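You operate a simulated robot arm through the tools that you are given. There is no shell and no other tool. Be economical: measure what you need, move in short steps, check, and stop when the job is done.

Carry out the task below with a simulated robot arm. There is one attempt and no reset: what you move stays moved.

Task
Open the top side drawer, fetch the paper wipe from the inside of the top side drawer and set it on the island bench under the shelves, then shut the drawer. Stack the 40 mm cassette from the top of the fridge on top of the 60 mm cassette. Pull the tray drawer open. The order is free.

Only the result counts: the job must be done as asked and must still hold three seconds after the hand-in. Knocking over, shifting, dropping, spilling or breaking anything else fails it.

Robot
A 6-joint arm with a two-finger parallel gripper on a trunk, on a base that drives. Base frame: it is fixed to the floor where the robot stands at the start and does not move with it; the origin is under the middle of the robot, x ahead of it, y to its left, z up; the surface under the hand at the start is at about z = 900. Readings come in mm, degrees, newtons and seconds.
With the tool pointing down near the work surface it reaches from about 100 to 640 mm from the robot's upright axis, wherever it stands. Its first joint turns from -166.0 to 166.0 degrees. Places, roughly: island bench under the shelves [-3500, -400, 900]; top side drawer [700, 0, 600]; tray drawer [-3400, -3500, 700]. Payload 4.1 kg.
Tool frame: the origin (TCP) lies between the finger pads and is the grasp point; the fingertips stand 23 mm ahead of it; z points along the fingers, y is the line along which they close. The gripper opens to 94 mm. The fingers are 38 mm wide and 10 mm thick; the gripper's body (54 by 96 mm) begins 39 mm behind the TCP.
Orientation is that of the tool frame in the base frame, as a unit quaternion [w, x, y, z]. With the fingers straight down and closing along the base's y, the tool's x points along the base's -x, its y along +y and its z along -z.

Tools
- The arm moves only by the tool servo_tool. Its argument "deltas" is text: rows parted by semicolons, each of 7 numbers parted by spaces: the turn, a rotation vector about the tool's x, y, z in degrees, then the shift along the tool's x, y, z in cm, then the opening, from 0 (shut) to 1 (fully open). In form: wx wy wz dx dy dz claw; .... A call has 1 to 10 rows; each row is the pose to reach, as a shift and turn from the pose commanded when the call began, along the tool's axes at that moment. Rows are played at 5 a second. More than 50 mm and 8.6 degrees between two rows, or a gripper value outside its range, and nothing of the call is played. Where a pose cannot be reached the arm comes as near as it can. A force on the tool above 40 N (or 10 N above the force at the start of the call, whichever is more), or a blocked arm, ends the call early, and 0.2 s more pass. Each finger travels about 45 mm/s and halts on what it meets, pressing with about 23 N; the grip force reading is that of the motor and also rises with nothing between the fingers. The clock runs only during rows and for 0.2 s after the last one: add rows that repeat a pose to give the fingers time. It gives the time, the measured TCP pose, the force on the tool (base axes), the opening and the grip force at its end, in the units of the frame above (readings bear some noise), with the torque about the TCP (base axes, N m) and any sound that the robot's microphone picked up.
- Cameras (640 x 400 px; columns grow to the right, rows downward): "scene" is now at [4.9, 106.8, 1324.3]; the picture's right is [-0.69, -0.73, 0.00], its down [-0.42, 0.39, -0.82] and it looks along [0.59, -0.56, -0.57] (base axes); focal length 214 px, centre (320, 200). "wrist" rides on the gripper at [86, 16, -74] in the tool frame; the picture's right is [-0.18, 0.98, 0.00], its down [-0.58, -0.11, -0.81] and it looks along [-0.79, -0.15, 0.59] (tool axes); focal length 243 px, centre (320, 200). There is no depth. A picture from a camera that has moved, and an enlarged one, comes with that camera's place and axes in the base frame and with its lens.
- snapshot(camera): a new picture of that camera. No time passes.
- slide_trunk(by): slides the trunk up (or, below 0, down) by that many mm; the arm and the scene camera ride with it, the base frame stays. It gives what a move gives, with no picture.
- drive_base(legs): drives the robot by 1 to 6 legs, each [ahead, turn to the left] in mm and degrees, along the robot's own axes; the way and the turn of a leg run together, so that a leg with both is an arc; at most 1500 mm and 180 degrees a leg. The arm and the cameras ride along, it lands a little off, and it stops where it bumps. It gives what a move gives.
- pan_tilt(pan, tilt): turns the head with the scene camera to pan (to the left, within 155 degrees either way) and tilt (down, from -29 to 69), counted from straight ahead of the robot. It gives what a move gives.
- zoom(camera, box): a new picture of the part [left, top, right, bottom] of that camera's present view, enlarged. No time passes.
- job_done(): hands the job in; it is judged then, once.

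Work in short steps. Places have to be worked out from the pictures, the camera data and where the tool is seen: move nearer, look again, correct. Check each grasp and each placing, and mend what went wrong. You have 165 turns and 112 pictures in all, those below and enlarged ones among them. Open the gripper and draw the arm clear of the work before you hand the job in, unless the task says otherwise; then end with one line.

The tools are called after "Emit:" by a JSON object that holds its "name" and its "arguments". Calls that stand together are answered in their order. servo_tool: Moves the arm, as the interface text tells. Its arguments: {"type":"object","properties":{"deltas":{"type":"string"}},"required":["deltas"]} The other tools are called the same way: slide_trunk (by) slides the trunk up or down; drive_base (legs) drives the base; pan_tilt (pan, tilt) turns the head that bears the scene camera; snapshot (camera) takes a picture; zoom (camera, box) takes an enlarged picture of a part of a camera's view; job_done () hands the job in.

At the start:

```text
time: 0.0
tool_pos: [423.1, -75.6, 999.1]
tool_rot: [0.0, 0.0, 1.0, 0.001]
force: [0.8, -0.3, 1.1]
torque: [-0.01, -0.06, 0.01]
gripper_width: 94.1
grasp_force: 0.1
trunk travel left (down, up): [-275.0, 315.0]
robot x, y, heading: [-0.1, -1.8, -0.3]
head pan, tilt: [-43.5, 34.9]
```

scene: 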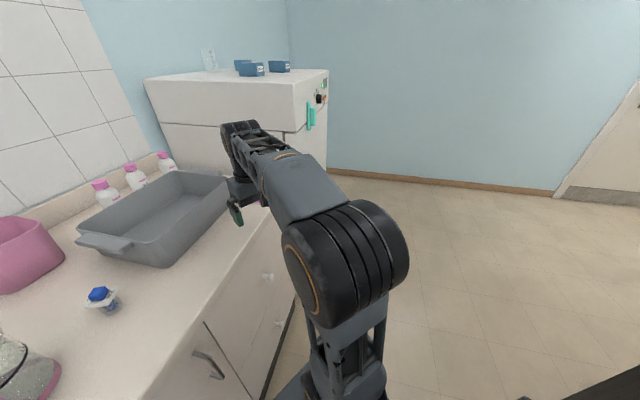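
wrist: 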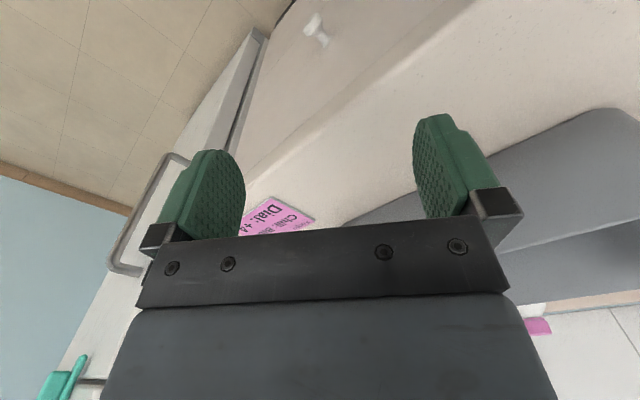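

The scene shows a bench ahead with a fridge to the right bearing cassettes, and a note. I'll look ahead and around for the layout.

Emit:
{"name": "zoom", "arguments": {"camera": "scene", "box": [130, 30, 350, 170]}}

Emit:
{"name": "zoom", "arguments": {"camera": "wrist", "box": [230, 180, 330, 240]}}

Emit:
{"name": "pan_tilt", "arguments": {"pan": 0, "tilt": 50}}

Emit:
{"name": "snapshot", "arguments": {"camera": "scene"}}

```text
2.86 times, centred on (240, 100) of scene
camera zoom: at [4.9, 106.8, 1324.3], right [-0.69, -0.73, 0.0], down [-0.42, 0.39, -0.82], along [0.59, -0.56, -0.57], focal length 613 px, centre (549, 486)
```

zoom: 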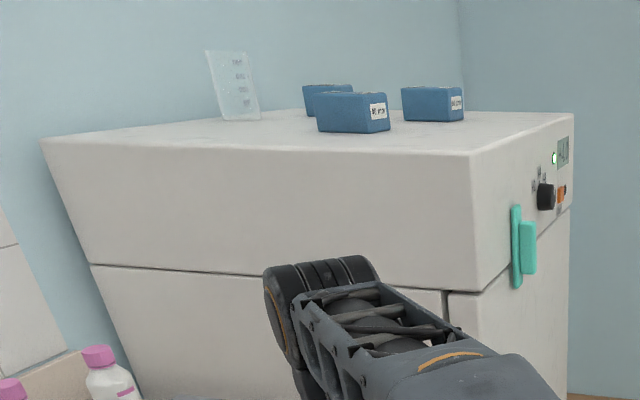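

```text
6.40 times, centred on (280, 210) of wrist
camera zoom: at [335.9, -59.0, 1073.9], right [0.18, 0.98, 0.0], down [0.58, -0.11, 0.81], along [0.79, -0.15, -0.59], focal length 1553 px, centre (576, 136)
```

zoom: 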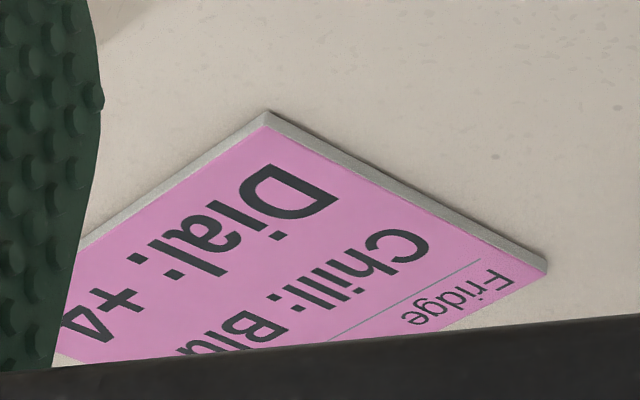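

```text
time: 1.1
tool_pos: [422.9, -75.2, 999.9]
tool_rot: [0.0, -0.001, 1.0, 0.0]
force: [-0.5, 0.8, -0.3]
torque: [0.01, -0.01, 0.0]
gripper_width: 94.0
grasp_force: 0.1
trunk travel left (down, up): [-275.0, 315.0]
robot x, y, heading: [-0.8, 0.9, 0.1]
head pan, tilt: [0.0, 50.0]
```

```text
107 pictures are left
camera scene: at [18.0, 167.4, 1302.5], right [0.0, -1.0, 0.0], down [-0.77, 0.0, -0.64], along [0.64, 0.0, -0.77], focal length 214 px, centre (320, 200)
```

scene: 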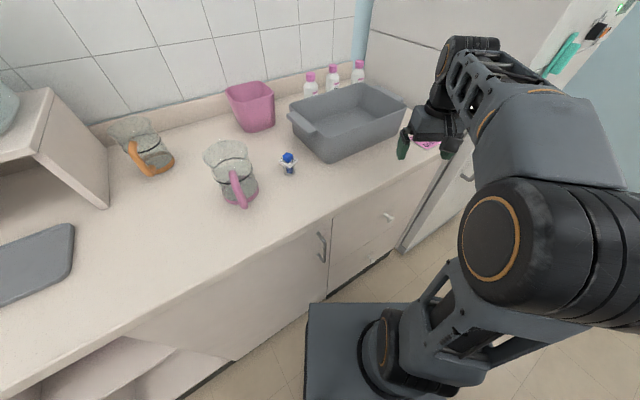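

The upper white knob is near (400,-50,757); a second knob lies beneath. Next I read the cassette labels and look round the room.

Emit:
{"name": "pan_tilt", "arguments": {"pan": -45, "tilt": 10}}

Emit:
{"name": "zoom", "arguments": {"camera": "scene", "box": [190, 120, 350, 220]}}

Emit:
{"name": "pan_tilt", "arguments": {"pan": 150, "tilt": 15}}

Emit:
{"name": "snapshot", "arguments": {"camera": "scene"}}

Emit:
{"name": "pan_tilt", "arguments": {"pan": -150, "tilt": 15}}

Emit:
{"name": "snapshot", "arguments": {"camera": "scene"}}

```text
time: 2.2
tool_pos: [423.5, -75.9, 1000.4]
tool_rot: [0.0, 0.0, 1.0, 0.0]
force: [1.0, 0.2, 0.4]
torque: [0.0, 0.02, -0.01]
gripper_width: 94.0
grasp_force: 0.0
trunk travel left (down, up): [-275.0, 315.0]
robot x, y, heading: [-0.6, 1.3, 0.0]
head pan, tilt: [-45.0, 10.0]
```

```text
4.00 times, centred on (270, 170) of scene
camera zoom: at [6.8, 101.7, 1364.3], right [-0.71, -0.71, 0.0], down [-0.12, 0.12, -0.98], along [0.7, -0.7, -0.17], focal length 858 px, centre (520, 320)
```

zoom: 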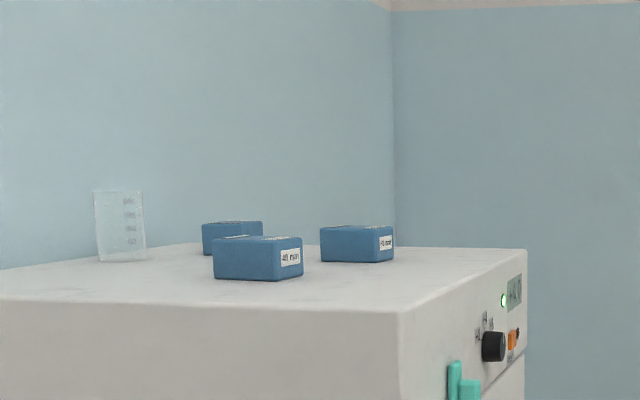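

```text
time: 5.1
tool_pos: [423.8, -75.3, 1000.3]
tool_rot: [0.0, 0.0, 1.0, 0.0]
force: [-0.3, 0.7, 0.2]
torque: [0.0, 0.03, 0.01]
gripper_width: 94.1
grasp_force: 0.2
trunk travel left (down, up): [-275.0, 315.0]
robot x, y, heading: [2.3, -0.8, -0.1]
head pan, tilt: [150.0, 15.0]
```

```text
105 pictures are left
camera scene: at [-139.9, 214.2, 1356.2], right [0.5, 0.87, 0.0], down [0.22, -0.13, -0.97], along [-0.84, 0.48, -0.26], focal length 214 px, centre (320, 200)
```

scene: 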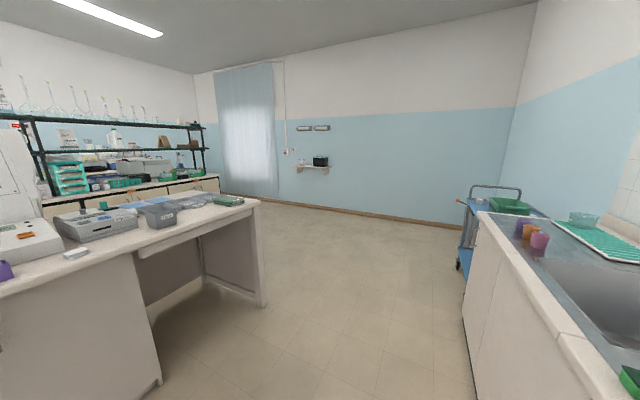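

```text
time: 9.2
tool_pos: [423.4, -75.7, 999.6]
tool_rot: [0.0, 0.0, 1.0, 0.0]
force: [-0.1, 0.1, 0.3]
torque: [0.02, 0.04, 0.02]
gripper_width: 93.8
grasp_force: 0.1
trunk travel left (down, up): [-275.0, 315.0]
robot x, y, heading: [3.5, -1.4, -0.3]
head pan, tilt: [-150.0, 15.0]
```

```text
104 pictures are left
camera scene: at [-139.9, 120.7, 1356.2], right [-0.5, 0.87, 0.0], down [0.22, 0.13, -0.97], along [-0.84, -0.48, -0.26], focal length 214 px, centre (320, 200)
```

scene: 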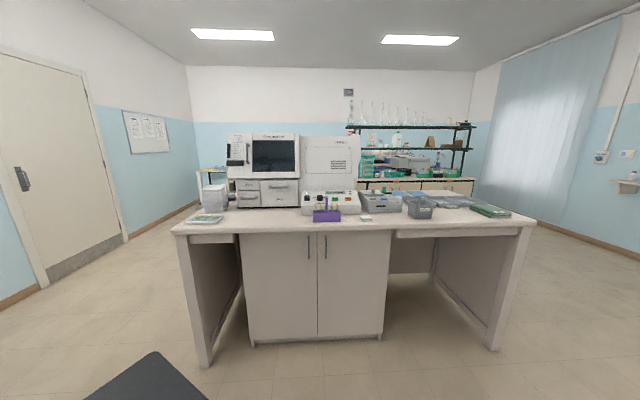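

The desk behind sits at x≈-1000, so I have about 500 mm to back up. I back off 200 mm to make room for turning the hand horizontal, then look at the knob.

Emit:
{"name": "drive_base", "arguments": {"legs": [[-200, 0]]}}

Emit:
{"name": "pan_tilt", "arguments": {"pan": 0, "tilt": 45}}

Emit:
{"name": "snapshot", "arguments": {"camera": "scene"}}

Emit:
{"name": "snapshot", "arguments": {"camera": "wrist"}}

```text
time: 10.8
tool_pos: [221.5, -75.0, 999.1]
tool_rot: [0.0, 0.0, 1.0, 0.001]
force: [0.2, 0.1, 0.1]
torque: [-0.01, 0.01, -0.02]
gripper_width: 93.8
grasp_force: 0.0
trunk travel left (down, up): [-275.0, 315.0]
robot x, y, heading: [-200.6, 1.7, -0.2]
head pan, tilt: [-150.0, 15.0]
```

```text
time: 13.1
tool_pos: [223.2, -76.0, 999.5]
tool_rot: [0.0, 0.0, 1.0, -0.001]
force: [0.0, 0.0, 0.2]
torque: [-0.01, -0.04, -0.02]
gripper_width: 94.1
grasp_force: 0.2
trunk travel left (down, up): [-275.0, 315.0]
robot x, y, heading: [-198.1, -0.1, 0.0]
head pan, tilt: [0.0, 45.0]
```

```text
103 pictures are left
camera scene: at [-178.3, 167.4, 1309.4], right [0.0, -1.0, 0.0], down [-0.71, 0.0, -0.71], along [0.71, 0.0, -0.71], focal length 214 px, centre (320, 200)
```

scene: 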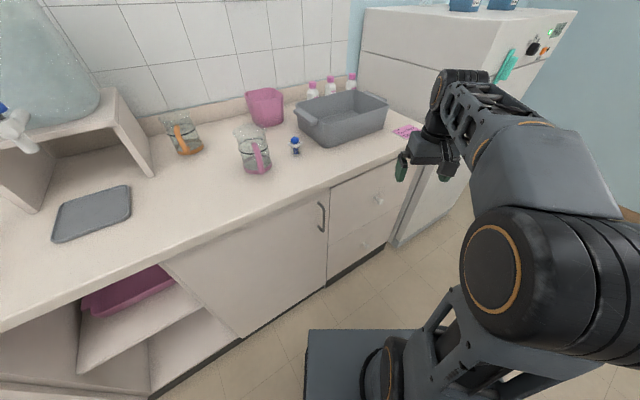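

```text
102 pictures are left
camera wrist: at [135.3, -59.0, 1073.9], right [0.18, 0.98, 0.0], down [0.58, -0.11, 0.81], along [0.79, -0.15, -0.59], focal length 243 px, centre (320, 200)
```

wrist: 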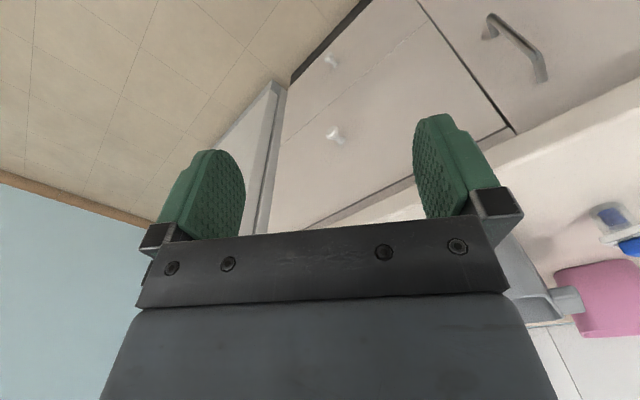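

Triangulating from both cameras puts the knob at about (478,-88,650), on a drawer face spanning z≈510–790. I lower the trunk by 250, then tip the hand forward to horizontal.

Emit:
{"name": "slide_trunk", "arguments": {"by": -250}}

Emit:
{"name": "servo_tool", "arguments": {"deltas": "0 -8.5 0 -1.2 -0.13 1 1; 0 -17 0 -2.4 -0.26 2 1; 0 -25.5 0 -3.6 -0.39 3 1; 0 -34 0 -4.8 -0.52 4 1; 0 -42.5 0 -6 -0.65 5 1; 0 -51 0 -7.2 -0.78 6 1; 0 -59.5 0 -8.4 -0.91 7 1; 0 -68 0 -9.6 -1.04 8 1; 0 -76.5 0 -10.8 -1.17 9 1; 0 -85 0 -12 -1.3 10 1"}}

Emit:
{"name": "servo_tool", "arguments": {"deltas": "0 -5 0 0 0 0 1;0 -5 0 0 0 0 1"}}

Emit:
{"name": "snapshot", "arguments": {"camera": "wrist"}}

Emit:
{"name": "snapshot", "arguments": {"camera": "scene"}}

```text
time: 15.7
tool_pos: [222.3, -75.5, 749.8]
tool_rot: [0.0, 0.001, 1.0, 0.0]
force: [-0.1, -0.1, 0.6]
torque: [0.02, 0.03, 0.04]
gripper_width: 94.1
grasp_force: 0.0
trunk travel left (down, up): [-25.0, 565.0]
robot x, y, heading: [-203.9, -0.9, -0.4]
head pan, tilt: [0.0, 45.0]
```

```text
time: 17.9
tool_pos: [341.5, -89.1, 649.5]
tool_rot: [0.676, -0.001, 0.737, 0.0]
force: [-0.5, 0.6, 0.6]
torque: [-0.01, 0.02, 0.0]
gripper_width: 94.0
grasp_force: 0.0
trunk travel left (down, up): [-25.0, 565.0]
robot x, y, heading: [-205.6, 1.3, -0.2]
head pan, tilt: [0.0, 45.0]
```

```text
time: 18.5
tool_pos: [342.1, -89.7, 650.2]
tool_rot: [0.708, -0.001, 0.706, 0.0]
force: [0.1, 0.0, 0.5]
torque: [-0.03, 0.02, 0.02]
gripper_width: 93.9
grasp_force: 0.0
trunk travel left (down, up): [-25.0, 565.0]
robot x, y, heading: [-202.0, 1.8, 0.1]
head pan, tilt: [0.0, 45.0]
```

```text
101 pictures are left
camera wrist: at [266.9, -72.3, 562.9], right [0.0, 0.98, 0.18], down [-0.81, -0.11, 0.58], along [0.59, -0.15, 0.79], focal length 243 px, centre (320, 200)
```

wrist: 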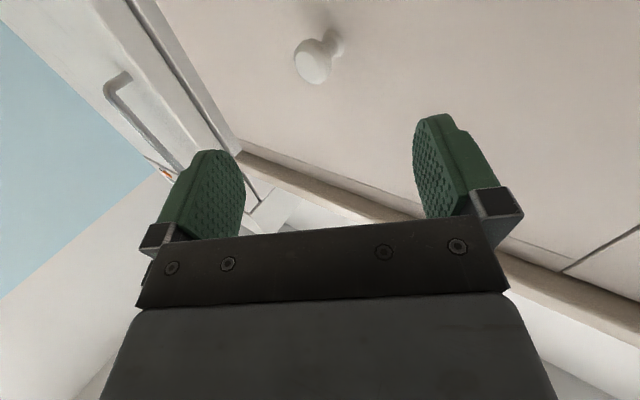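

```text
100 pictures are left
camera scene: at [-178.3, 167.4, 1059.4], right [0.0, -1.0, 0.0], down [-0.71, 0.0, -0.71], along [0.71, 0.0, -0.71], focal length 214 px, centre (320, 200)
```

scene: 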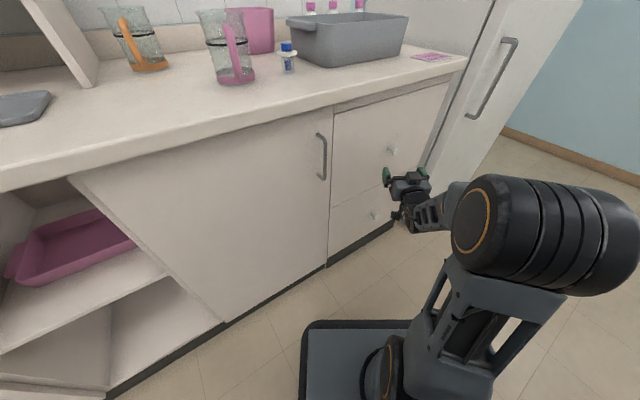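

Wrist view and scene view agree: knob at (≈475,-93,652). I advance 118 mm and look.

Emit:
{"name": "servo_tool", "arguments": {"deltas": "0 0 0 -0.1 -0.1 4 1;0 0 0 -0.2 -0.2 8 1;0 0 0 -0.2 -0.3 11.8 1;0 0 0 -0.2 -0.3 11.8 1"}}

Emit:
{"name": "snapshot", "arguments": {"camera": "wrist"}}

```text
time: 19.3
tool_pos: [446.1, -91.3, 652.7]
tool_rot: [0.708, -0.002, 0.706, 0.002]
force: [-34.4, -1.2, 9.4]
torque: [0.47, -0.17, 1.97]
gripper_width: 93.6
grasp_force: 0.1
trunk travel left (down, up): [-25.0, 565.0]
robot x, y, heading: [-202.7, 3.2, -0.2]
head pan, tilt: [0.0, 45.0]
stopped in row 3: the force on the tool passed its limit at 155 N (the readings are from after the stop); the commanded pose is now the measured one
```

```text
99 pictures are left
camera wrist: at [369.1, -75.6, 566.5], right [0.0, 0.98, 0.18], down [-0.81, -0.11, 0.58], along [0.59, -0.15, 0.79], focal length 243 px, centre (320, 200)
```

wrist: 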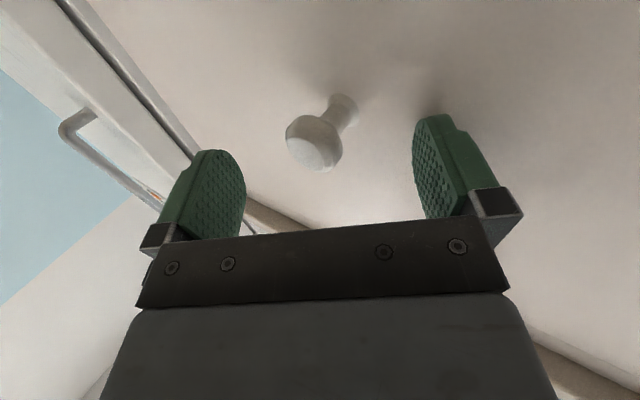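

The contact on one finger plus the slanted bench edge tell me the bench is turned about 35° relative to my heading (face normal points at +35°). I retract the hand and reposition the base square in front of the knob at about (-77,-491), heading 35°.

Emit:
{"name": "servo_tool", "arguments": {"deltas": "0 0 0 0 0 -4 1;0 0 0 0 0 -8 1;0 0 0 0 0 -12 1"}}

Emit:
{"name": "drive_base", "arguments": {"legs": [[0, -76], [508, 0], [0, 111]]}}

Emit:
{"name": "snapshot", "arguments": {"camera": "scene"}}

Emit:
{"name": "snapshot", "arguments": {"camera": "wrist"}}

```text
time: 20.1
tool_pos: [328.4, -92.3, 651.1]
tool_rot: [0.705, -0.001, 0.71, 0.001]
force: [0.0, -0.3, -0.1]
torque: [-0.02, 0.01, 0.0]
gripper_width: 94.1
grasp_force: 0.0
trunk travel left (down, up): [-25.0, 565.0]
robot x, y, heading: [-195.9, 4.3, 0.2]
head pan, tilt: [0.0, 45.0]
```

```text
time: 31.0
tool_pos: [417.2, -283.6, 651.7]
tool_rot: [0.675, -0.207, 0.677, 0.207]
force: [-0.4, -0.3, 0.1]
torque: [0.02, 0.02, 0.0]
gripper_width: 94.1
grasp_force: 0.0
trunk travel left (down, up): [-25.0, 565.0]
robot x, y, heading: [-67.2, -497.9, 33.8]
head pan, tilt: [0.0, 45.0]
```

```text
98 pictures are left
camera scene: at [-147.3, -349.3, 1059.4], right [0.55, -0.83, 0.0], down [-0.59, -0.39, -0.71], along [0.59, 0.39, -0.71], focal length 214 px, centre (320, 200)
```

scene: 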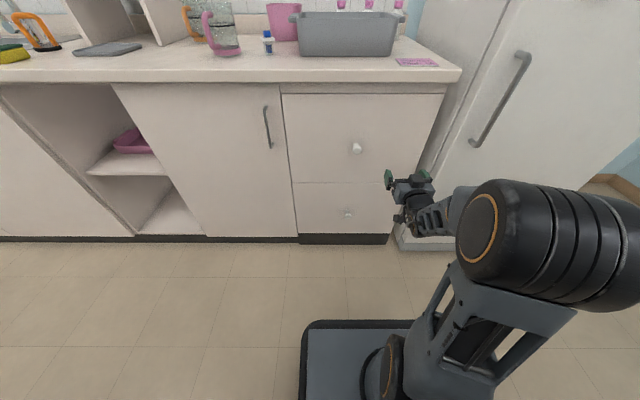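

```text
97 pictures are left
camera wrist: at [344.7, -311.8, 565.2], right [-0.55, 0.82, 0.18], down [-0.61, -0.54, 0.58], along [0.58, 0.21, 0.79], focal length 243 px, centre (320, 200)
```

wrist: 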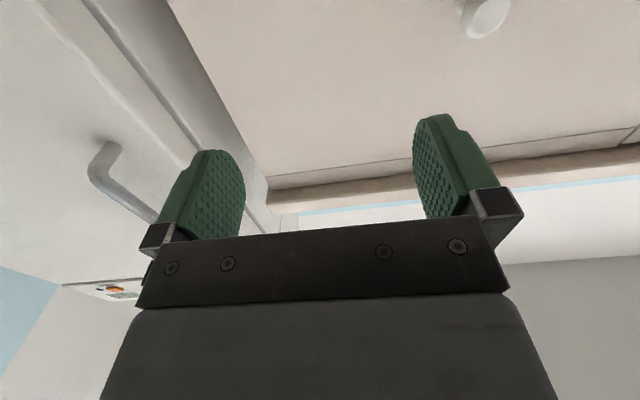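

Now the bench is square in view. Knob is 129 mm left and ~154 mm ahead of the TCP; I shift left first, then approach most of the way.

Emit:
{"name": "servo_tool", "arguments": {"deltas": "0 0 0 0 4.3 0 1;0 0 0 0 8.6 0 1;0 0 0 0 12.9 0 1;0 0 0 0 12.9 4.5 1;0 0 0 0 12.9 9 1;0 0 0 0 12.9 11.5 1;0 0 0 0 12.9 11.5 1"}}

Emit:
{"name": "snapshot", "arguments": {"camera": "wrist"}}

```text
time: 32.6
tool_pos: [476.4, -185.0, 648.6]
tool_rot: [0.673, -0.248, 0.665, 0.207]
force: [0.1, -0.7, -0.2]
torque: [0.01, -0.02, -0.03]
gripper_width: 94.1
grasp_force: 0.2
out of reach, approached as far as the arm can: row 1, 2, 3, 4, 5, 6, 7
trunk travel left (down, up): [-25.0, 565.0]
robot x, y, heading: [-75.4, -501.9, 33.8]
head pan, tilt: [0.0, 45.0]
```

```text
96 pictures are left
camera wrist: at [410.5, -222.3, 561.9], right [-0.6, 0.79, 0.13], down [-0.59, -0.55, 0.59], along [0.54, 0.28, 0.79], focal length 243 px, centre (320, 200)
```

wrist: 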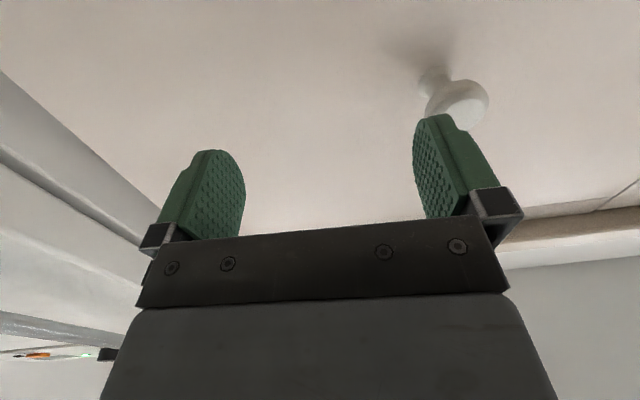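

The arm can't hold this orientation further left than about 45 mm right of its centerline, so the base must move ~130 mm left instead. I bring the hand back to its previous relative pose, then shift the base.

Emit:
{"name": "servo_tool", "arguments": {"deltas": "1 0 1 0 -1.5 -4 1;2 0 2 0 -3 -8 1;3.5 -0.2 3.4 -0.3 -4.9 -10.4 1;3.5 -0.2 3.4 -0.3 -4.9 -10.4 1"}}

Emit:
{"name": "drive_base", "arguments": {"legs": [[0, 90], [138, 0], [0, -90]]}}

Emit:
{"name": "snapshot", "arguments": {"camera": "wrist"}}

```text
time: 33.6
tool_pos: [424.4, -286.8, 657.6]
tool_rot: [0.675, -0.206, 0.678, 0.207]
force: [0.2, -0.1, 0.0]
torque: [-0.01, 0.01, 0.01]
gripper_width: 94.1
grasp_force: 0.0
trunk travel left (down, up): [-25.0, 565.0]
robot x, y, heading: [-72.8, -498.5, 33.7]
head pan, tilt: [0.0, 45.0]
```

```text
time: 42.6
tool_pos: [343.6, -168.6, 657.9]
tool_rot: [0.673, -0.212, 0.676, 0.212]
force: [-0.6, -0.3, 0.1]
torque: [-0.01, 0.0, -0.03]
gripper_width: 93.8
grasp_force: 0.2
trunk travel left (down, up): [-25.0, 565.0]
robot x, y, heading: [-149.0, -388.9, 34.6]
head pan, tilt: [0.0, 45.0]
```

```text
95 pictures are left
camera wrist: at [271.3, -197.4, 570.8], right [-0.56, 0.81, 0.18], down [-0.6, -0.55, 0.58], along [0.57, 0.22, 0.79], focal length 243 px, centre (320, 200)
```

wrist: 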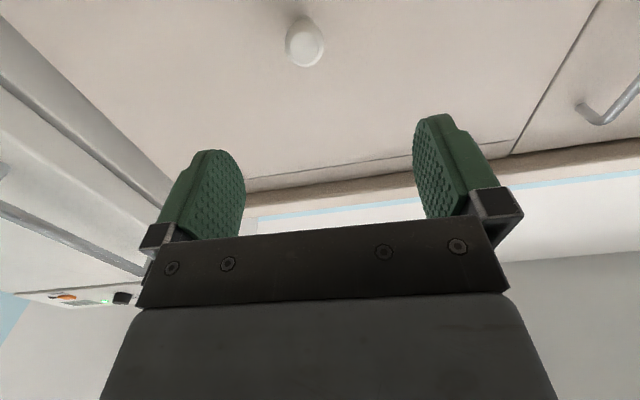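

Knob now sits straight ahead: 150 mm forward, ~8 mm right, ~5 mm low. I approach.

Emit:
{"name": "servo_tool", "arguments": {"deltas": "0 0 0 0.3 -0.4 4 1;0 0 0 0.5 -0.8 8 1;0 0 0 0.5 -0.8 12 1;0 0 0 0.5 -0.8 14 1;0 0 0 0.5 -0.8 14 1"}}

Emit:
{"name": "snapshot", "arguments": {"camera": "wrist"}}

```text
time: 43.8
tool_pos: [460.5, -94.5, 651.2]
tool_rot: [0.673, -0.212, 0.676, 0.212]
force: [1.3, -0.2, -0.8]
torque: [-0.02, 0.01, 0.0]
gripper_width: 94.1
grasp_force: 0.0
trunk travel left (down, up): [-25.0, 565.0]
robot x, y, heading: [-151.5, -392.4, 34.3]
head pan, tilt: [0.0, 45.0]
```

```text
94 pictures are left
camera wrist: at [389.3, -123.9, 564.3], right [-0.56, 0.81, 0.19], down [-0.6, -0.55, 0.58], along [0.57, 0.22, 0.79], focal length 243 px, centre (320, 200)
```

wrist: 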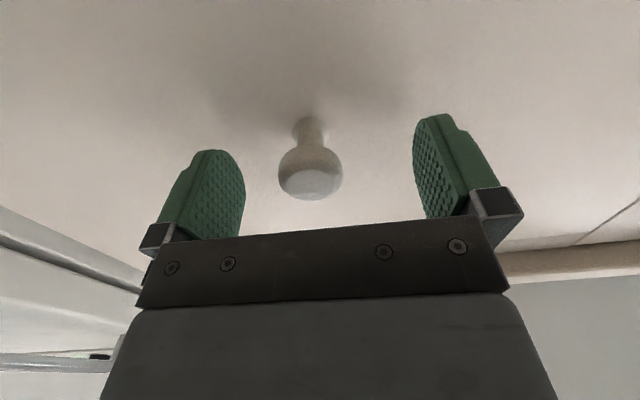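

Knob head is between the pads. I go 6 mm further and close.

Emit:
{"name": "servo_tool", "arguments": {"deltas": "0 0 0 0 -0.2 0.6 1;0 0 0 0 -0.2 0.6 0;0 0 0 0 -0.2 0.6 0;0 0 0 0 -0.2 0.6 0;0 0 0 0 -0.2 0.6 0;0 0 0 0 -0.2 0.6 0;0 0 0 0 -0.2 0.6 0;0 0 0 0 -0.2 0.6 0"}}

Emit:
{"name": "snapshot", "arguments": {"camera": "wrist"}}

```text
time: 45.6
tool_pos: [469.1, -94.1, 650.3]
tool_rot: [0.673, -0.21, 0.677, 0.212]
force: [12.9, -21.5, 0.4]
torque: [-0.2, -0.03, -0.22]
gripper_width: 31.4
grasp_force: 45.3
trunk travel left (down, up): [-25.0, 565.0]
robot x, y, heading: [-151.1, -388.5, 34.2]
head pan, tilt: [0.0, 45.0]
```

```text
93 pictures are left
camera wrist: at [396.8, -124.0, 564.5], right [-0.56, 0.81, 0.19], down [-0.6, -0.55, 0.58], along [0.57, 0.21, 0.79], focal length 243 px, centre (320, 200)
```

wrist: 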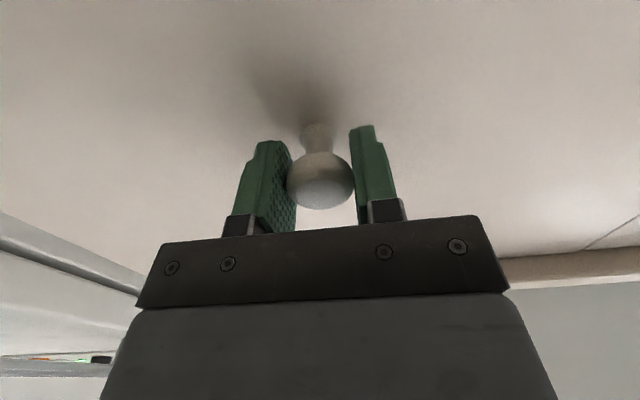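

Firm grip on the knob (31 mm). I relieve the side load by 3 mm and pull 40 mm with the arm first to test.

Emit:
{"name": "servo_tool", "arguments": {"deltas": "0 0 0 0 -0.3 0 0;0 0 0 0 -0.3 -1 0;0 0 0 0 -0.3 -2 0;0 0 0 0 -0.3 -3 0;0 0 0 0 -0.3 -4 0;0 0 0 0 -0.3 -4 0"}}

Emit:
{"name": "snapshot", "arguments": {"camera": "scene"}}

```text
time: 47.0
tool_pos: [435.6, -116.8, 651.5]
tool_rot: [0.673, -0.214, 0.676, 0.212]
force: [-6.7, 8.8, -6.8]
torque: [0.6, -0.41, 0.18]
gripper_width: 31.6
grasp_force: 45.4
trunk travel left (down, up): [-25.0, 565.0]
robot x, y, heading: [-151.0, -384.5, 34.8]
head pan, tilt: [0.0, 45.0]
```

```text
92 pictures are left
camera scene: at [-228.0, -237.8, 1059.2], right [0.57, -0.82, 0.0], down [-0.58, -0.4, -0.71], along [0.58, 0.4, -0.71], focal length 214 px, centre (320, 200)
```

scene: 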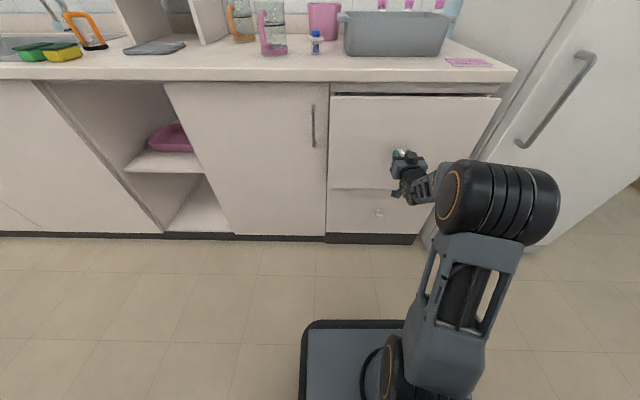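

The drawer has come out about 40 mm. I pull it further by backing the base 220 mm.

Emit:
{"name": "drive_base", "arguments": {"legs": [[-220, 0]]}}

Emit:
{"name": "snapshot", "arguments": {"camera": "scene"}}

```text
time: 48.7
tool_pos: [255.3, -237.2, 651.1]
tool_rot: [0.672, -0.216, 0.676, 0.214]
force: [-18.5, 25.6, -11.5]
torque: [-0.19, 0.18, -0.04]
gripper_width: 31.5
grasp_force: 45.0
trunk travel left (down, up): [-25.0, 565.0]
robot x, y, heading: [-330.0, -513.5, 35.2]
head pan, tilt: [0.0, 45.0]
```

```text
91 pictures are left
camera scene: at [-409.2, -361.3, 1059.0], right [0.57, -0.82, 0.0], down [-0.58, -0.41, -0.71], along [0.58, 0.4, -0.71], focal length 214 px, centre (320, 200)
```

scene: 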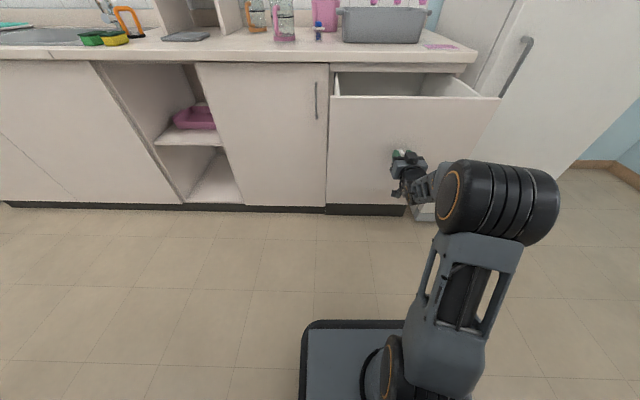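

Drawer is open about 255 mm. I release, back the hand off, then raise the trunk to look inside.

Emit:
{"name": "servo_tool", "arguments": {"deltas": "0 0 0 0 0 0 1;0 0 0 0 0 0 1;0 0 0 0 0 0 1;0 0 0 0 0 0 1;0 0 0 0 0 -4 1;0 0 0 0 0 -8 1;0 0 0 0 0 -8 1"}}

Emit:
{"name": "slide_trunk", "arguments": {"by": 250}}

Emit:
{"name": "pan_tilt", "arguments": {"pan": -5, "tilt": 45}}

Emit:
{"name": "snapshot", "arguments": {"camera": "scene"}}

```text
time: 50.3
tool_pos: [190.0, -284.0, 652.6]
tool_rot: [0.672, -0.216, 0.675, 0.215]
force: [-0.3, 0.4, 0.1]
torque: [-0.01, 0.0, 0.0]
gripper_width: 93.9
grasp_force: 0.1
trunk travel left (down, up): [-25.0, 565.0]
robot x, y, heading: [-334.2, -517.0, 35.1]
head pan, tilt: [0.0, 45.0]
```

```text
time: 52.9
tool_pos: [189.7, -283.4, 902.9]
tool_rot: [0.672, -0.215, 0.675, 0.214]
force: [0.7, 0.2, 0.4]
torque: [0.0, 0.04, 0.03]
gripper_width: 93.9
grasp_force: 0.0
trunk travel left (down, up): [-275.0, 315.0]
robot x, y, heading: [-329.4, -512.4, 35.1]
head pan, tilt: [0.0, 45.0]
```

```text
time: 53.5
tool_pos: [189.9, -283.9, 900.6]
tool_rot: [0.672, -0.215, 0.676, 0.214]
force: [0.5, -0.5, 0.5]
torque: [-0.04, -0.01, 0.01]
gripper_width: 94.2
grasp_force: 0.1
trunk travel left (down, up): [-275.0, 315.0]
robot x, y, heading: [-332.4, -509.2, 35.0]
head pan, tilt: [-5.0, 45.0]
```

```text
90 pictures are left
camera scene: at [-405.1, -369.1, 1309.4], right [0.5, -0.87, 0.0], down [-0.61, -0.35, -0.71], along [0.61, 0.35, -0.71], focal length 214 px, centre (320, 200)
```

scene: 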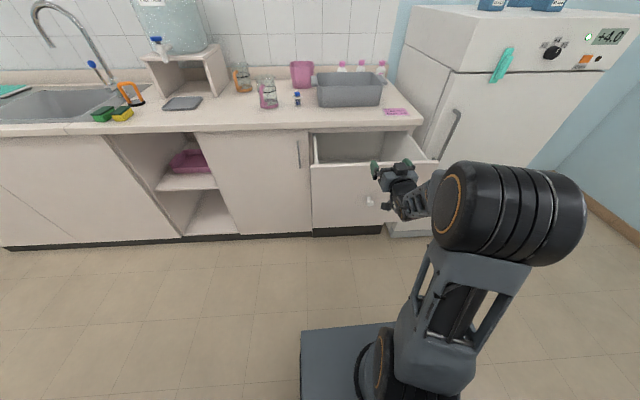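

The drawer interior isn't visible past the arm. I tip the hand back down with the TCP at z≈950 and retracted ~100 mm, before driving forward over the drawer.

Emit:
{"name": "servo_tool", "arguments": {"deltas": "0 8.5 0 -0.5 0 -1 1; 0 17 0 -1 0 -2 1; 0 25.5 0 -1.5 0 -3 1; 0 34 0 -2 0 -4 1; 0 42.5 0 -2.5 0 -5 1; 0 51 0 -3 0 -6 1; 0 59.5 0 -3.5 0 -7 1; 0 68 0 -4 0 -8 1; 0 76.5 0 -4.5 0 -9 1; 0 85 0 -5 0 -10 1"}}

Emit:
{"name": "servo_tool", "arguments": {"deltas": "0 5 0 0 0 0 1;0 5 0 0 0 0 1"}}

Emit:
{"name": "drive_base", "arguments": {"legs": [[330, -1]]}}

Emit:
{"name": "snapshot", "arguments": {"camera": "wrist"}}

Emit:
{"name": "snapshot", "arguments": {"camera": "scene"}}

```text
time: 55.7
tool_pos: [108.2, -342.1, 953.0]
tool_rot: [0.038, -0.304, 0.952, 0.012]
force: [-0.2, -0.3, 0.3]
torque: [-0.01, -0.02, -0.01]
gripper_width: 94.1
grasp_force: 0.2
trunk travel left (down, up): [-275.0, 315.0]
robot x, y, heading: [-333.1, -512.5, 34.8]
head pan, tilt: [-5.0, 45.0]
```

```text
time: 56.3
tool_pos: [109.4, -342.6, 952.7]
tool_rot: [-0.003, -0.304, 0.953, 0.0]
force: [-0.4, 0.3, 0.2]
torque: [0.0, 0.01, 0.03]
gripper_width: 94.0
grasp_force: 0.1
trunk travel left (down, up): [-275.0, 315.0]
robot x, y, heading: [-330.1, -510.0, 34.9]
head pan, tilt: [-5.0, 45.0]
```

```text
time: 58.5
tool_pos: [377.0, -167.7, 954.1]
tool_rot: [-0.003, -0.295, 0.955, 0.0]
force: [-0.1, -0.9, 0.0]
torque: [-0.01, 0.0, 0.01]
gripper_width: 94.2
grasp_force: 0.0
trunk travel left (down, up): [-275.0, 315.0]
robot x, y, heading: [-65.3, -330.5, 34.1]
head pan, tilt: [-5.0, 45.0]
```

```text
89 pictures are left
camera wrist: at [296.7, -202.1, 1027.9], right [-0.4, 0.91, 0.0], down [0.54, 0.24, 0.8], along [0.74, 0.32, -0.6], focal length 243 px, centre (320, 200)
```

wrist: 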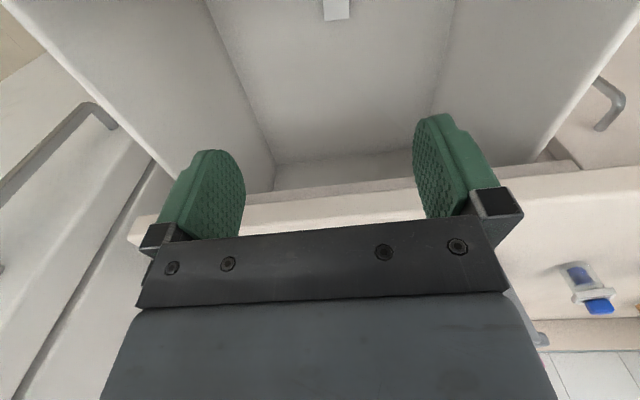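

```text
88 pictures are left
camera scene: at [-136.9, -185.4, 1309.4], right [0.48, -0.87, 0.0], down [-0.62, -0.34, -0.71], along [0.62, 0.34, -0.71], focal length 214 px, centre (320, 200)
```

scene: 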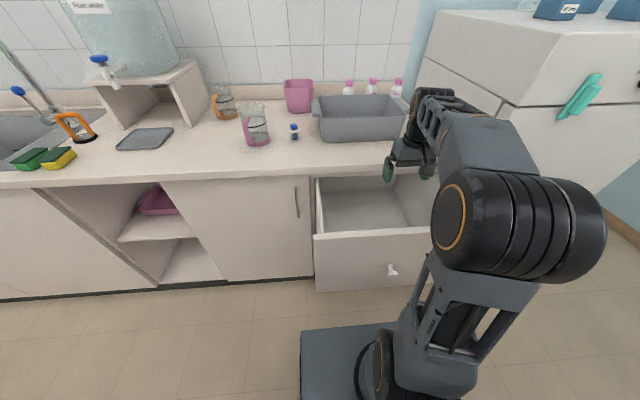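

Something pale lies on the drawer floor at the top edge of the wrist view. I pull the hand back 100 mm to see it fully.

Emit:
{"name": "servo_tool", "arguments": {"deltas": "0 0 0 4 0 0 1;0 0 0 8 0 0 1;0 0 0 11 0 0 1;0 0 0 11 0 0 1"}}

Emit:
{"name": "snapshot", "arguments": {"camera": "wrist"}}

```text
time: 59.5
tool_pos: [285.4, -231.2, 953.6]
tool_rot: [-0.002, -0.296, 0.955, 0.0]
force: [-0.6, 0.1, -0.1]
torque: [0.01, -0.01, -0.01]
gripper_width: 94.1
grasp_force: 0.0
trunk travel left (down, up): [-275.0, 315.0]
robot x, y, heading: [-63.6, -326.6, 34.2]
head pan, tilt: [-5.0, 45.0]
```

```text
87 pictures are left
camera wrist: at [206.0, -265.7, 1028.3], right [-0.4, 0.91, 0.0], down [0.54, 0.24, 0.8], along [0.73, 0.32, -0.6], focal length 243 px, centre (320, 200)
```

wrist: 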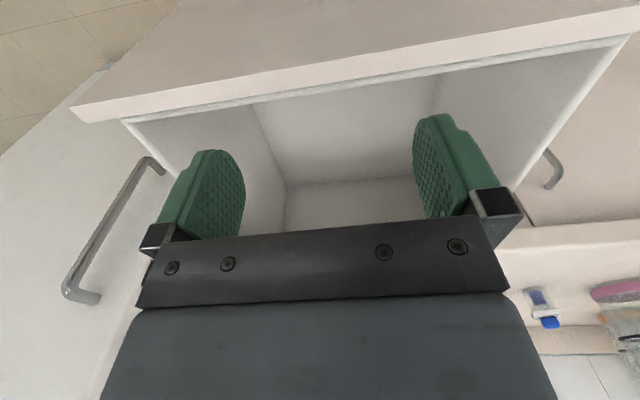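

The front panel hides it from here. I go forward again and tilt the hand 24° back so the camera looks steeply down into the drawer.

Emit:
{"name": "servo_tool", "arguments": {"deltas": "0 6 0 -3 0 -1 1;0 12 0 -6 0 -2 1;0 18 0 -9 0 -3 1;0 24 0 -11 0 -4 1;0 24 0 -11 0 -4 1"}}

Emit:
{"name": "snapshot", "arguments": {"camera": "wrist"}}

```text
time: 60.7
tool_pos: [378.5, -166.0, 992.1]
tool_rot: [-0.202, -0.289, 0.934, -0.063]
force: [0.0, -0.1, 0.0]
torque: [-0.02, 0.0, -0.02]
gripper_width: 94.3
grasp_force: 0.2
trunk travel left (down, up): [-275.0, 315.0]
robot x, y, heading: [-69.0, -330.7, 34.0]
head pan, tilt: [-5.0, 45.0]
```

```text
86 pictures are left
camera wrist: at [329.4, -178.3, 1095.2], right [-0.42, 0.91, -0.08], down [0.77, 0.4, 0.49], along [0.48, 0.15, -0.87], focal length 243 px, centre (320, 200)
```

wrist: 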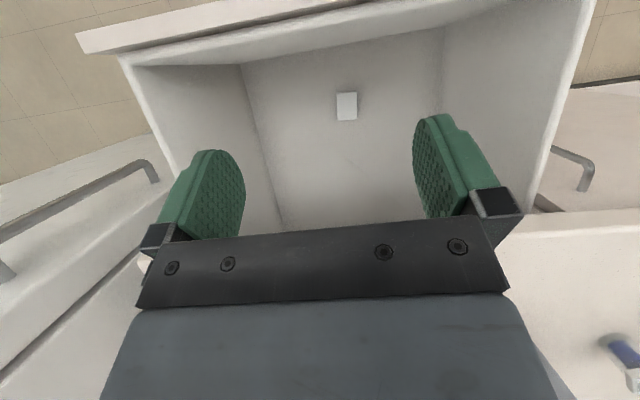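

Emit:
{"name": "zoom", "arguments": {"camera": "wrist", "box": [280, 60, 420, 150]}}

```text
4.44 times, centred on (350, 105) of wrist
camera zoom: at [329.4, -178.3, 1095.2], right [-0.42, 0.91, -0.08], down [0.77, 0.4, 0.49], along [0.48, 0.15, -0.87], focal length 1078 px, centre (187, 622)
```

zoom: 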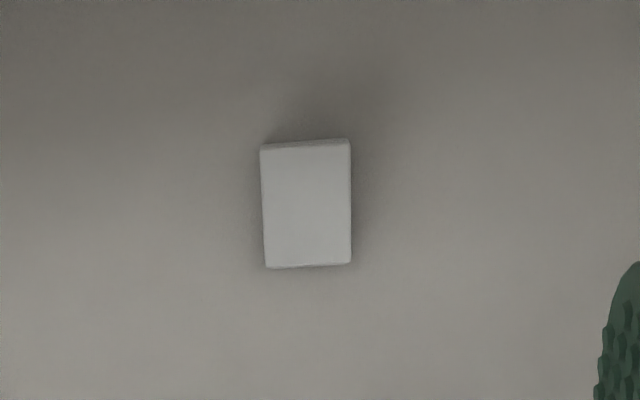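

The wipe (~46×62 mm) lies mid-drawer near (400,-130). To keep the camera clear of the drawer front, I straighten the hand and spin it 90° so the camera is to the left and the fingers close front-to-back.

Emit:
{"name": "servo_tool", "arguments": {"deltas": "0 -8 0 0 0 0 1;0 -16 0 0 0 0 1;0 -24 0 0 0 0 1;0 -24 0 0 0 0 1"}}

Emit:
{"name": "servo_tool", "arguments": {"deltas": "0 0 8.5 -0.4 0.2 0 1;0 0 17 -0.8 0.4 0 1;0 0 25.5 -1.2 0.6 0 1;0 0 34 -1.6 0.8 0 1;0 0 42.5 -2 1 0 1;0 0 51 -2.4 1.2 0 1;0 0 59.5 -2.8 1.4 0 1;0 0 68 -3.2 1.6 0 1;0 0 76.5 -3.6 1.7 0 1;0 0 85 -3.8 1.7 0 1"}}

Emit:
{"name": "servo_tool", "arguments": {"deltas": "0 0 5 0 0 0 1;0 0 5 0 0 4 1;0 0 5 0 0 4 1"}}

Emit:
{"name": "snapshot", "arguments": {"camera": "wrist"}}

```text
time: 61.7
tool_pos: [377.4, -167.0, 992.5]
tool_rot: [-0.002, -0.295, 0.955, -0.001]
force: [-0.9, 0.6, 0.2]
torque: [0.01, -0.01, 0.02]
gripper_width: 93.7
grasp_force: 0.0
trunk travel left (down, up): [-275.0, 315.0]
robot x, y, heading: [-65.3, -330.0, 33.9]
head pan, tilt: [-5.0, 45.0]
```

```text
time: 63.9
tool_pos: [399.1, -131.1, 992.8]
tool_rot: [-0.001, 0.428, 0.904, -0.002]
force: [1.0, 0.0, -1.5]
torque: [-0.02, 0.01, 0.0]
gripper_width: 93.9
grasp_force: 0.1
trunk travel left (down, up): [-275.0, 315.0]
robot x, y, heading: [-63.8, -331.5, 34.3]
head pan, tilt: [-5.0, 45.0]
```

```text
time: 64.7
tool_pos: [398.8, -133.7, 953.4]
tool_rot: [-0.001, 0.467, 0.884, -0.002]
force: [-0.4, -0.3, 0.3]
torque: [-0.01, -0.02, 0.01]
gripper_width: 94.0
grasp_force: 0.0
trunk travel left (down, up): [-275.0, 315.0]
robot x, y, heading: [-66.5, -330.9, 34.1]
head pan, tilt: [-5.0, 45.0]
```

```text
84 pictures are left
camera wrist: at [362.3, -52.1, 1027.1], right [0.92, 0.4, 0.0], down [0.24, -0.54, 0.81], along [0.32, -0.74, -0.59], focal length 243 px, centre (320, 200)
```

wrist: 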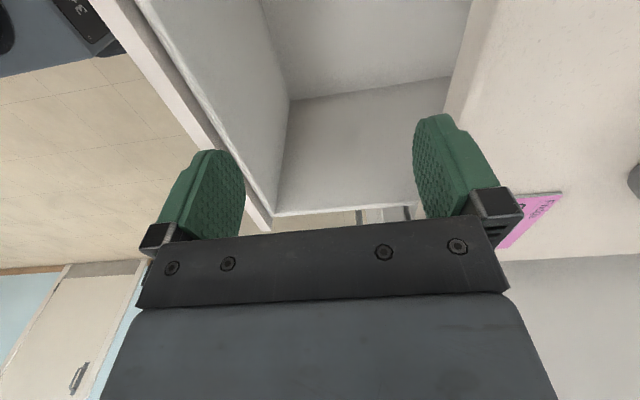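

Fingers straddle the drawer gap properly. I lower the trunk 200 mm into the drawer and look.

Emit:
{"name": "slide_trunk", "arguments": {"by": -200}}

Emit:
{"name": "snapshot", "arguments": {"camera": "wrist"}}

Emit:
{"name": "snapshot", "arguments": {"camera": "scene"}}

```text
time: 66.8
tool_pos: [397.4, -133.5, 754.4]
tool_rot: [-0.001, 0.467, 0.884, -0.002]
force: [-0.1, -0.5, -0.2]
torque: [0.02, 0.0, -0.02]
gripper_width: 94.0
grasp_force: 0.1
trunk travel left (down, up): [-75.0, 515.0]
robot x, y, heading: [-68.0, -331.2, 34.0]
head pan, tilt: [-5.0, 45.0]
```

```text
83 pictures are left
camera wrist: at [362.2, -52.1, 827.3], right [0.91, 0.4, -0.01], down [0.24, -0.54, 0.81], along [0.32, -0.74, -0.59], focal length 243 px, centre (320, 200)
```

wrist: 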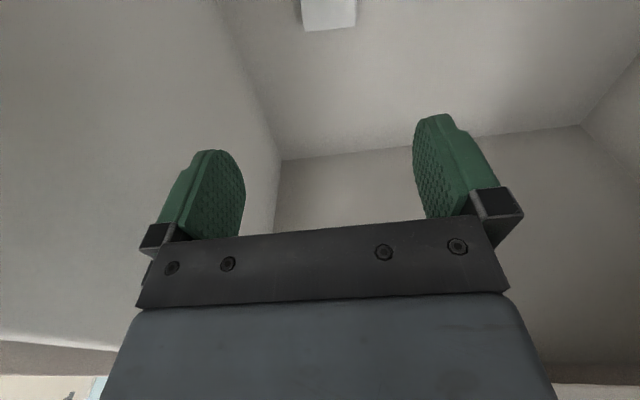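

```text
82 pictures are left
camera scene: at [-136.8, -185.3, 1109.4], right [0.48, -0.87, 0.0], down [-0.62, -0.34, -0.71], along [0.62, 0.34, -0.71], focal length 214 px, centre (320, 200)
```

scene: 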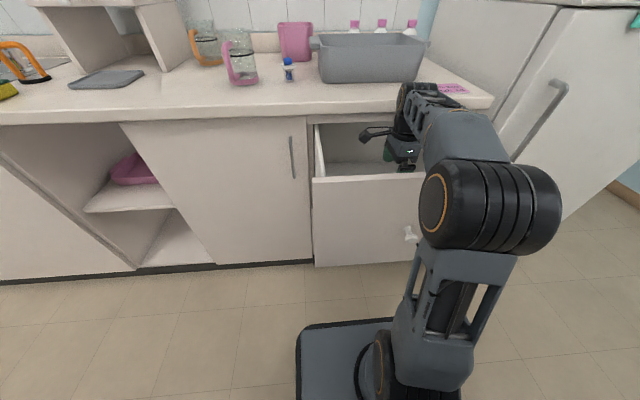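

Wipe top estimated at z≈555, slightly left and ahead of the TCP. I correct 10 mm left, 6 mm ahead, and lower 100 mm for a closer look.

Emit:
{"name": "servo_tool", "arguments": {"deltas": "0 0 0 1 0.6 3 1;0 0 0 1 0.6 6 1;0 0 0 1 0.6 10 1;0 0 0 1 0.6 10 1"}}

Emit:
{"name": "snapshot", "arguments": {"camera": "wrist"}}

```text
time: 67.8
tool_pos: [395.9, -121.1, 653.3]
tool_rot: [-0.001, 0.466, 0.885, -0.003]
force: [0.4, 0.2, 0.4]
torque: [0.0, 0.0, 0.01]
gripper_width: 93.8
grasp_force: 0.0
trunk travel left (down, up): [-75.0, 515.0]
robot x, y, heading: [-69.6, -333.8, 33.7]
head pan, tilt: [-5.0, 45.0]
```

```text
81 pictures are left
camera wrist: at [360.0, -40.4, 726.6], right [0.91, 0.4, 0.0], down [0.24, -0.54, 0.81], along [0.32, -0.74, -0.59], focal length 243 px, centre (320, 200)
```

wrist: 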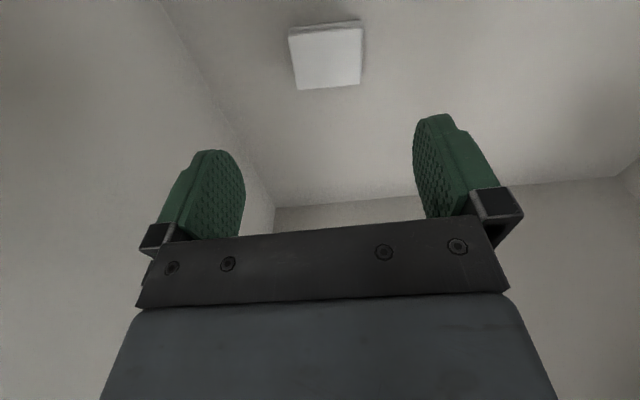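

Wipe now centred under the hand, top at z≈527–538. I descend 95 mm to z≈558 and check.

Emit:
{"name": "servo_tool", "arguments": {"deltas": "0 0 0 -0.1 0.3 4 1;0 0 0 -0.1 0.3 8 1;0 0 0 -0.1 0.3 9.5 1;0 0 0 -0.1 0.3 9.5 1"}}

Emit:
{"name": "snapshot", "arguments": {"camera": "wrist"}}

```text
time: 68.8
tool_pos: [399.9, -121.9, 555.4]
tool_rot: [-0.002, 0.466, 0.885, -0.004]
force: [0.6, 0.2, -1.2]
torque: [-0.01, 0.06, -0.03]
gripper_width: 94.1
grasp_force: 0.1
trunk travel left (down, up): [-75.0, 515.0]
robot x, y, heading: [-65.9, -328.3, 34.0]
head pan, tilt: [-5.0, 45.0]
```

```text
80 pictures are left
camera wrist: at [363.9, -40.1, 629.0], right [0.91, 0.4, -0.01], down [0.25, -0.54, 0.81], along [0.32, -0.74, -0.59], focal length 243 px, centre (320, 200)
```

wrist: 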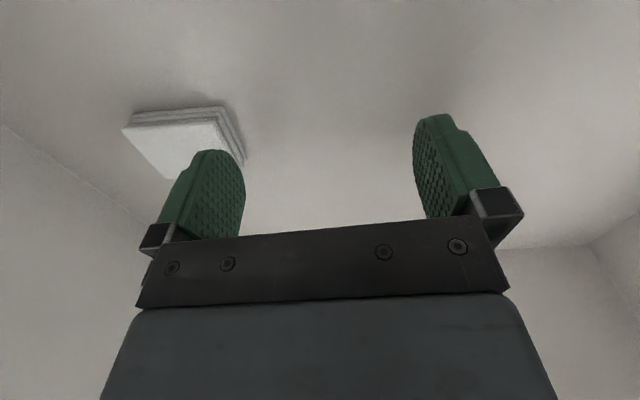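

The wipe appears ~65 mm nearer the robot than before — the drawer may have slid. I check with the scene camera.

Emit:
{"name": "snapshot", "arguments": {"camera": "scene"}}

```text
79 pictures are left
camera scene: at [-135.9, -184.7, 1108.0], right [0.48, -0.87, 0.0], down [-0.62, -0.34, -0.71], along [0.62, 0.34, -0.71], focal length 214 px, centre (320, 200)
```

scene: 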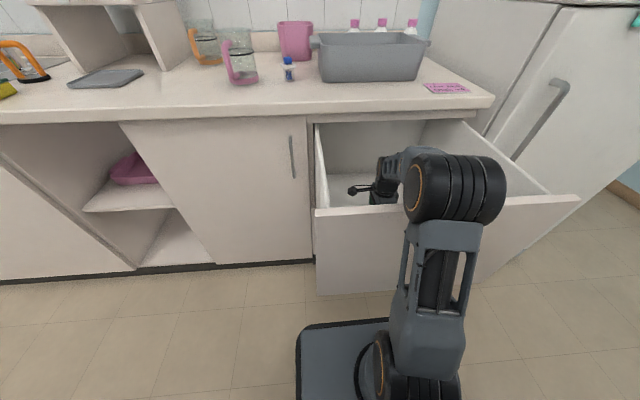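

The forearm dragged the drawer front outward ~70 mm as the hand descended (no harm to contents). I lift the hand, raise the trunk so the forearm comes in steeper, and shift back over the wipe.

Emit:
{"name": "servo_tool", "arguments": {"deltas": "0 0 0 0 -0.5 -4 1;0 0 0 0 -1 -8 1;0 0 0 0 -3 -12 1;0 0 0 0 -5 -15 1;0 0 0 0 -6.5 -15 1;0 0 0 0 -6.5 -15 1"}}

Emit:
{"name": "slide_trunk", "arguments": {"by": 180}}

Emit:
{"name": "servo_tool", "arguments": {"deltas": "0 0 0 0 0 4 1;0 0 0 0 0 8 1;0 0 0 0 0 12 1;0 0 0 0 0 16 1;0 0 0 0 0 18 1;0 0 0 0 0 18 1"}}

Emit:
{"name": "snapshot", "arguments": {"camera": "wrist"}}

Emit:
{"name": "snapshot", "arguments": {"camera": "scene"}}

```text
time: 70.2
tool_pos: [346.0, -155.6, 709.4]
tool_rot: [-0.001, 0.466, 0.885, -0.003]
force: [-0.7, 0.5, 0.2]
torque: [-0.01, 0.0, 0.0]
gripper_width: 94.0
grasp_force: 0.2
trunk travel left (down, up): [-75.0, 515.0]
robot x, y, heading: [-64.4, -331.4, 34.1]
head pan, tilt: [-5.0, 45.0]
```

```text
time: 72.2
tool_pos: [347.3, -154.6, 887.6]
tool_rot: [-0.001, 0.466, 0.885, -0.002]
force: [0.4, -0.5, 1.2]
torque: [0.02, 0.0, 0.06]
gripper_width: 94.2
grasp_force: 0.0
trunk travel left (down, up): [-255.0, 335.0]
robot x, y, heading: [-67.1, -332.1, 33.9]
head pan, tilt: [-5.0, 45.0]
```

```text
time: 73.7
tool_pos: [345.8, -155.9, 710.9]
tool_rot: [-0.001, 0.466, 0.885, -0.003]
force: [0.2, -0.4, 0.6]
torque: [0.04, 0.02, 0.02]
gripper_width: 94.2
grasp_force: 0.1
trunk travel left (down, up): [-255.0, 335.0]
robot x, y, heading: [-66.5, -328.1, 33.8]
head pan, tilt: [-5.0, 45.0]
```

```text
78 pictures are left
camera wrist: at [308.8, -76.2, 784.4], right [0.91, 0.4, 0.0], down [0.24, -0.54, 0.81], along [0.32, -0.74, -0.59], focal length 243 px, centre (320, 200)
```

wrist: 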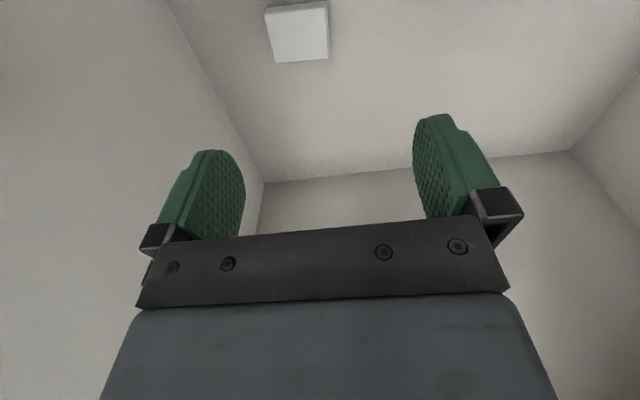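

```text
77 pictures are left
camera scene: at [-136.7, -185.3, 1289.4], right [0.48, -0.87, 0.0], down [-0.62, -0.34, -0.71], along [0.62, 0.34, -0.71], focal length 214 px, centre (320, 200)
```

scene: 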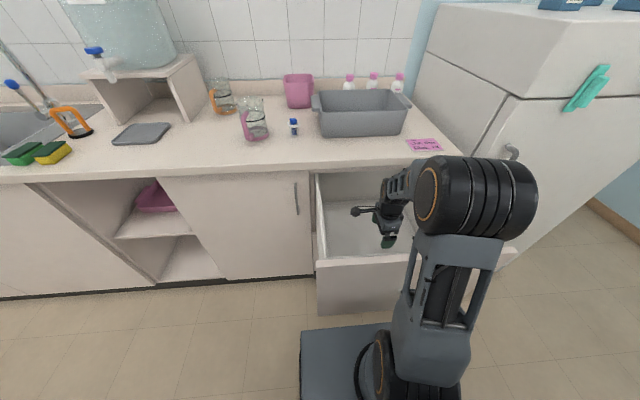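

Clear posture now: the elbow is high. The wipe centre is ~23 mm nearer the robot; I shift and descend 100 mm.

Emit:
{"name": "servo_tool", "arguments": {"deltas": "0 0 0 0 -2.3 2 1;0 0 0 0 -2.3 6 1;0 0 0 0 -2.3 10 1;0 0 0 0 -2.3 10 1"}}

Emit:
{"name": "snapshot", "arguments": {"camera": "wrist"}}

Emit:
{"name": "snapshot", "arguments": {"camera": "scene"}}

```text
time: 74.7
tool_pos: [326.0, -170.2, 609.5]
tool_rot: [-0.001, 0.466, 0.885, -0.002]
force: [-0.2, -0.3, -0.3]
torque: [-0.01, 0.01, 0.02]
gripper_width: 94.0
grasp_force: 0.1
trunk travel left (down, up): [-255.0, 335.0]
robot x, y, heading: [-65.4, -330.6, 34.0]
head pan, tilt: [-5.0, 45.0]
```

```text
76 pictures are left
camera wrist: at [290.1, -88.9, 682.1], right [0.91, 0.4, 0.0], down [0.24, -0.54, 0.81], along [0.32, -0.74, -0.59], focal length 243 px, centre (320, 200)
```

wrist: 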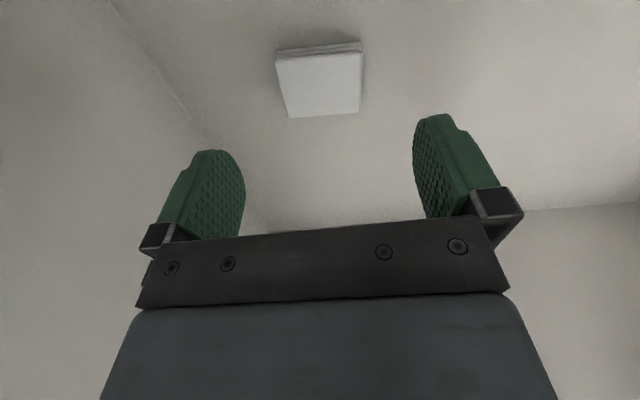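

```text
75 pictures are left
camera scene: at [-136.7, -185.3, 1289.4], right [0.48, -0.87, 0.0], down [-0.62, -0.34, -0.71], along [0.62, 0.34, -0.71], focal length 214 px, centre (320, 200)
```

scene: 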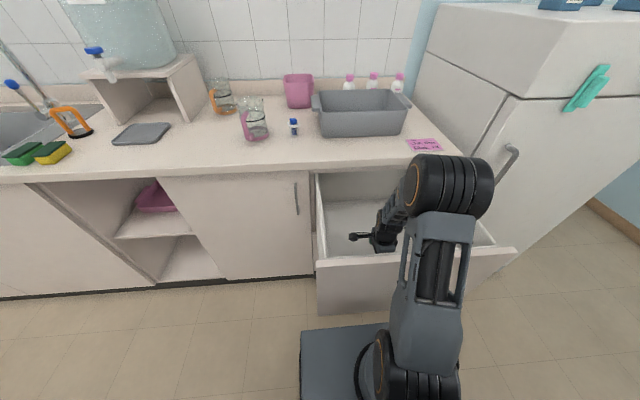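

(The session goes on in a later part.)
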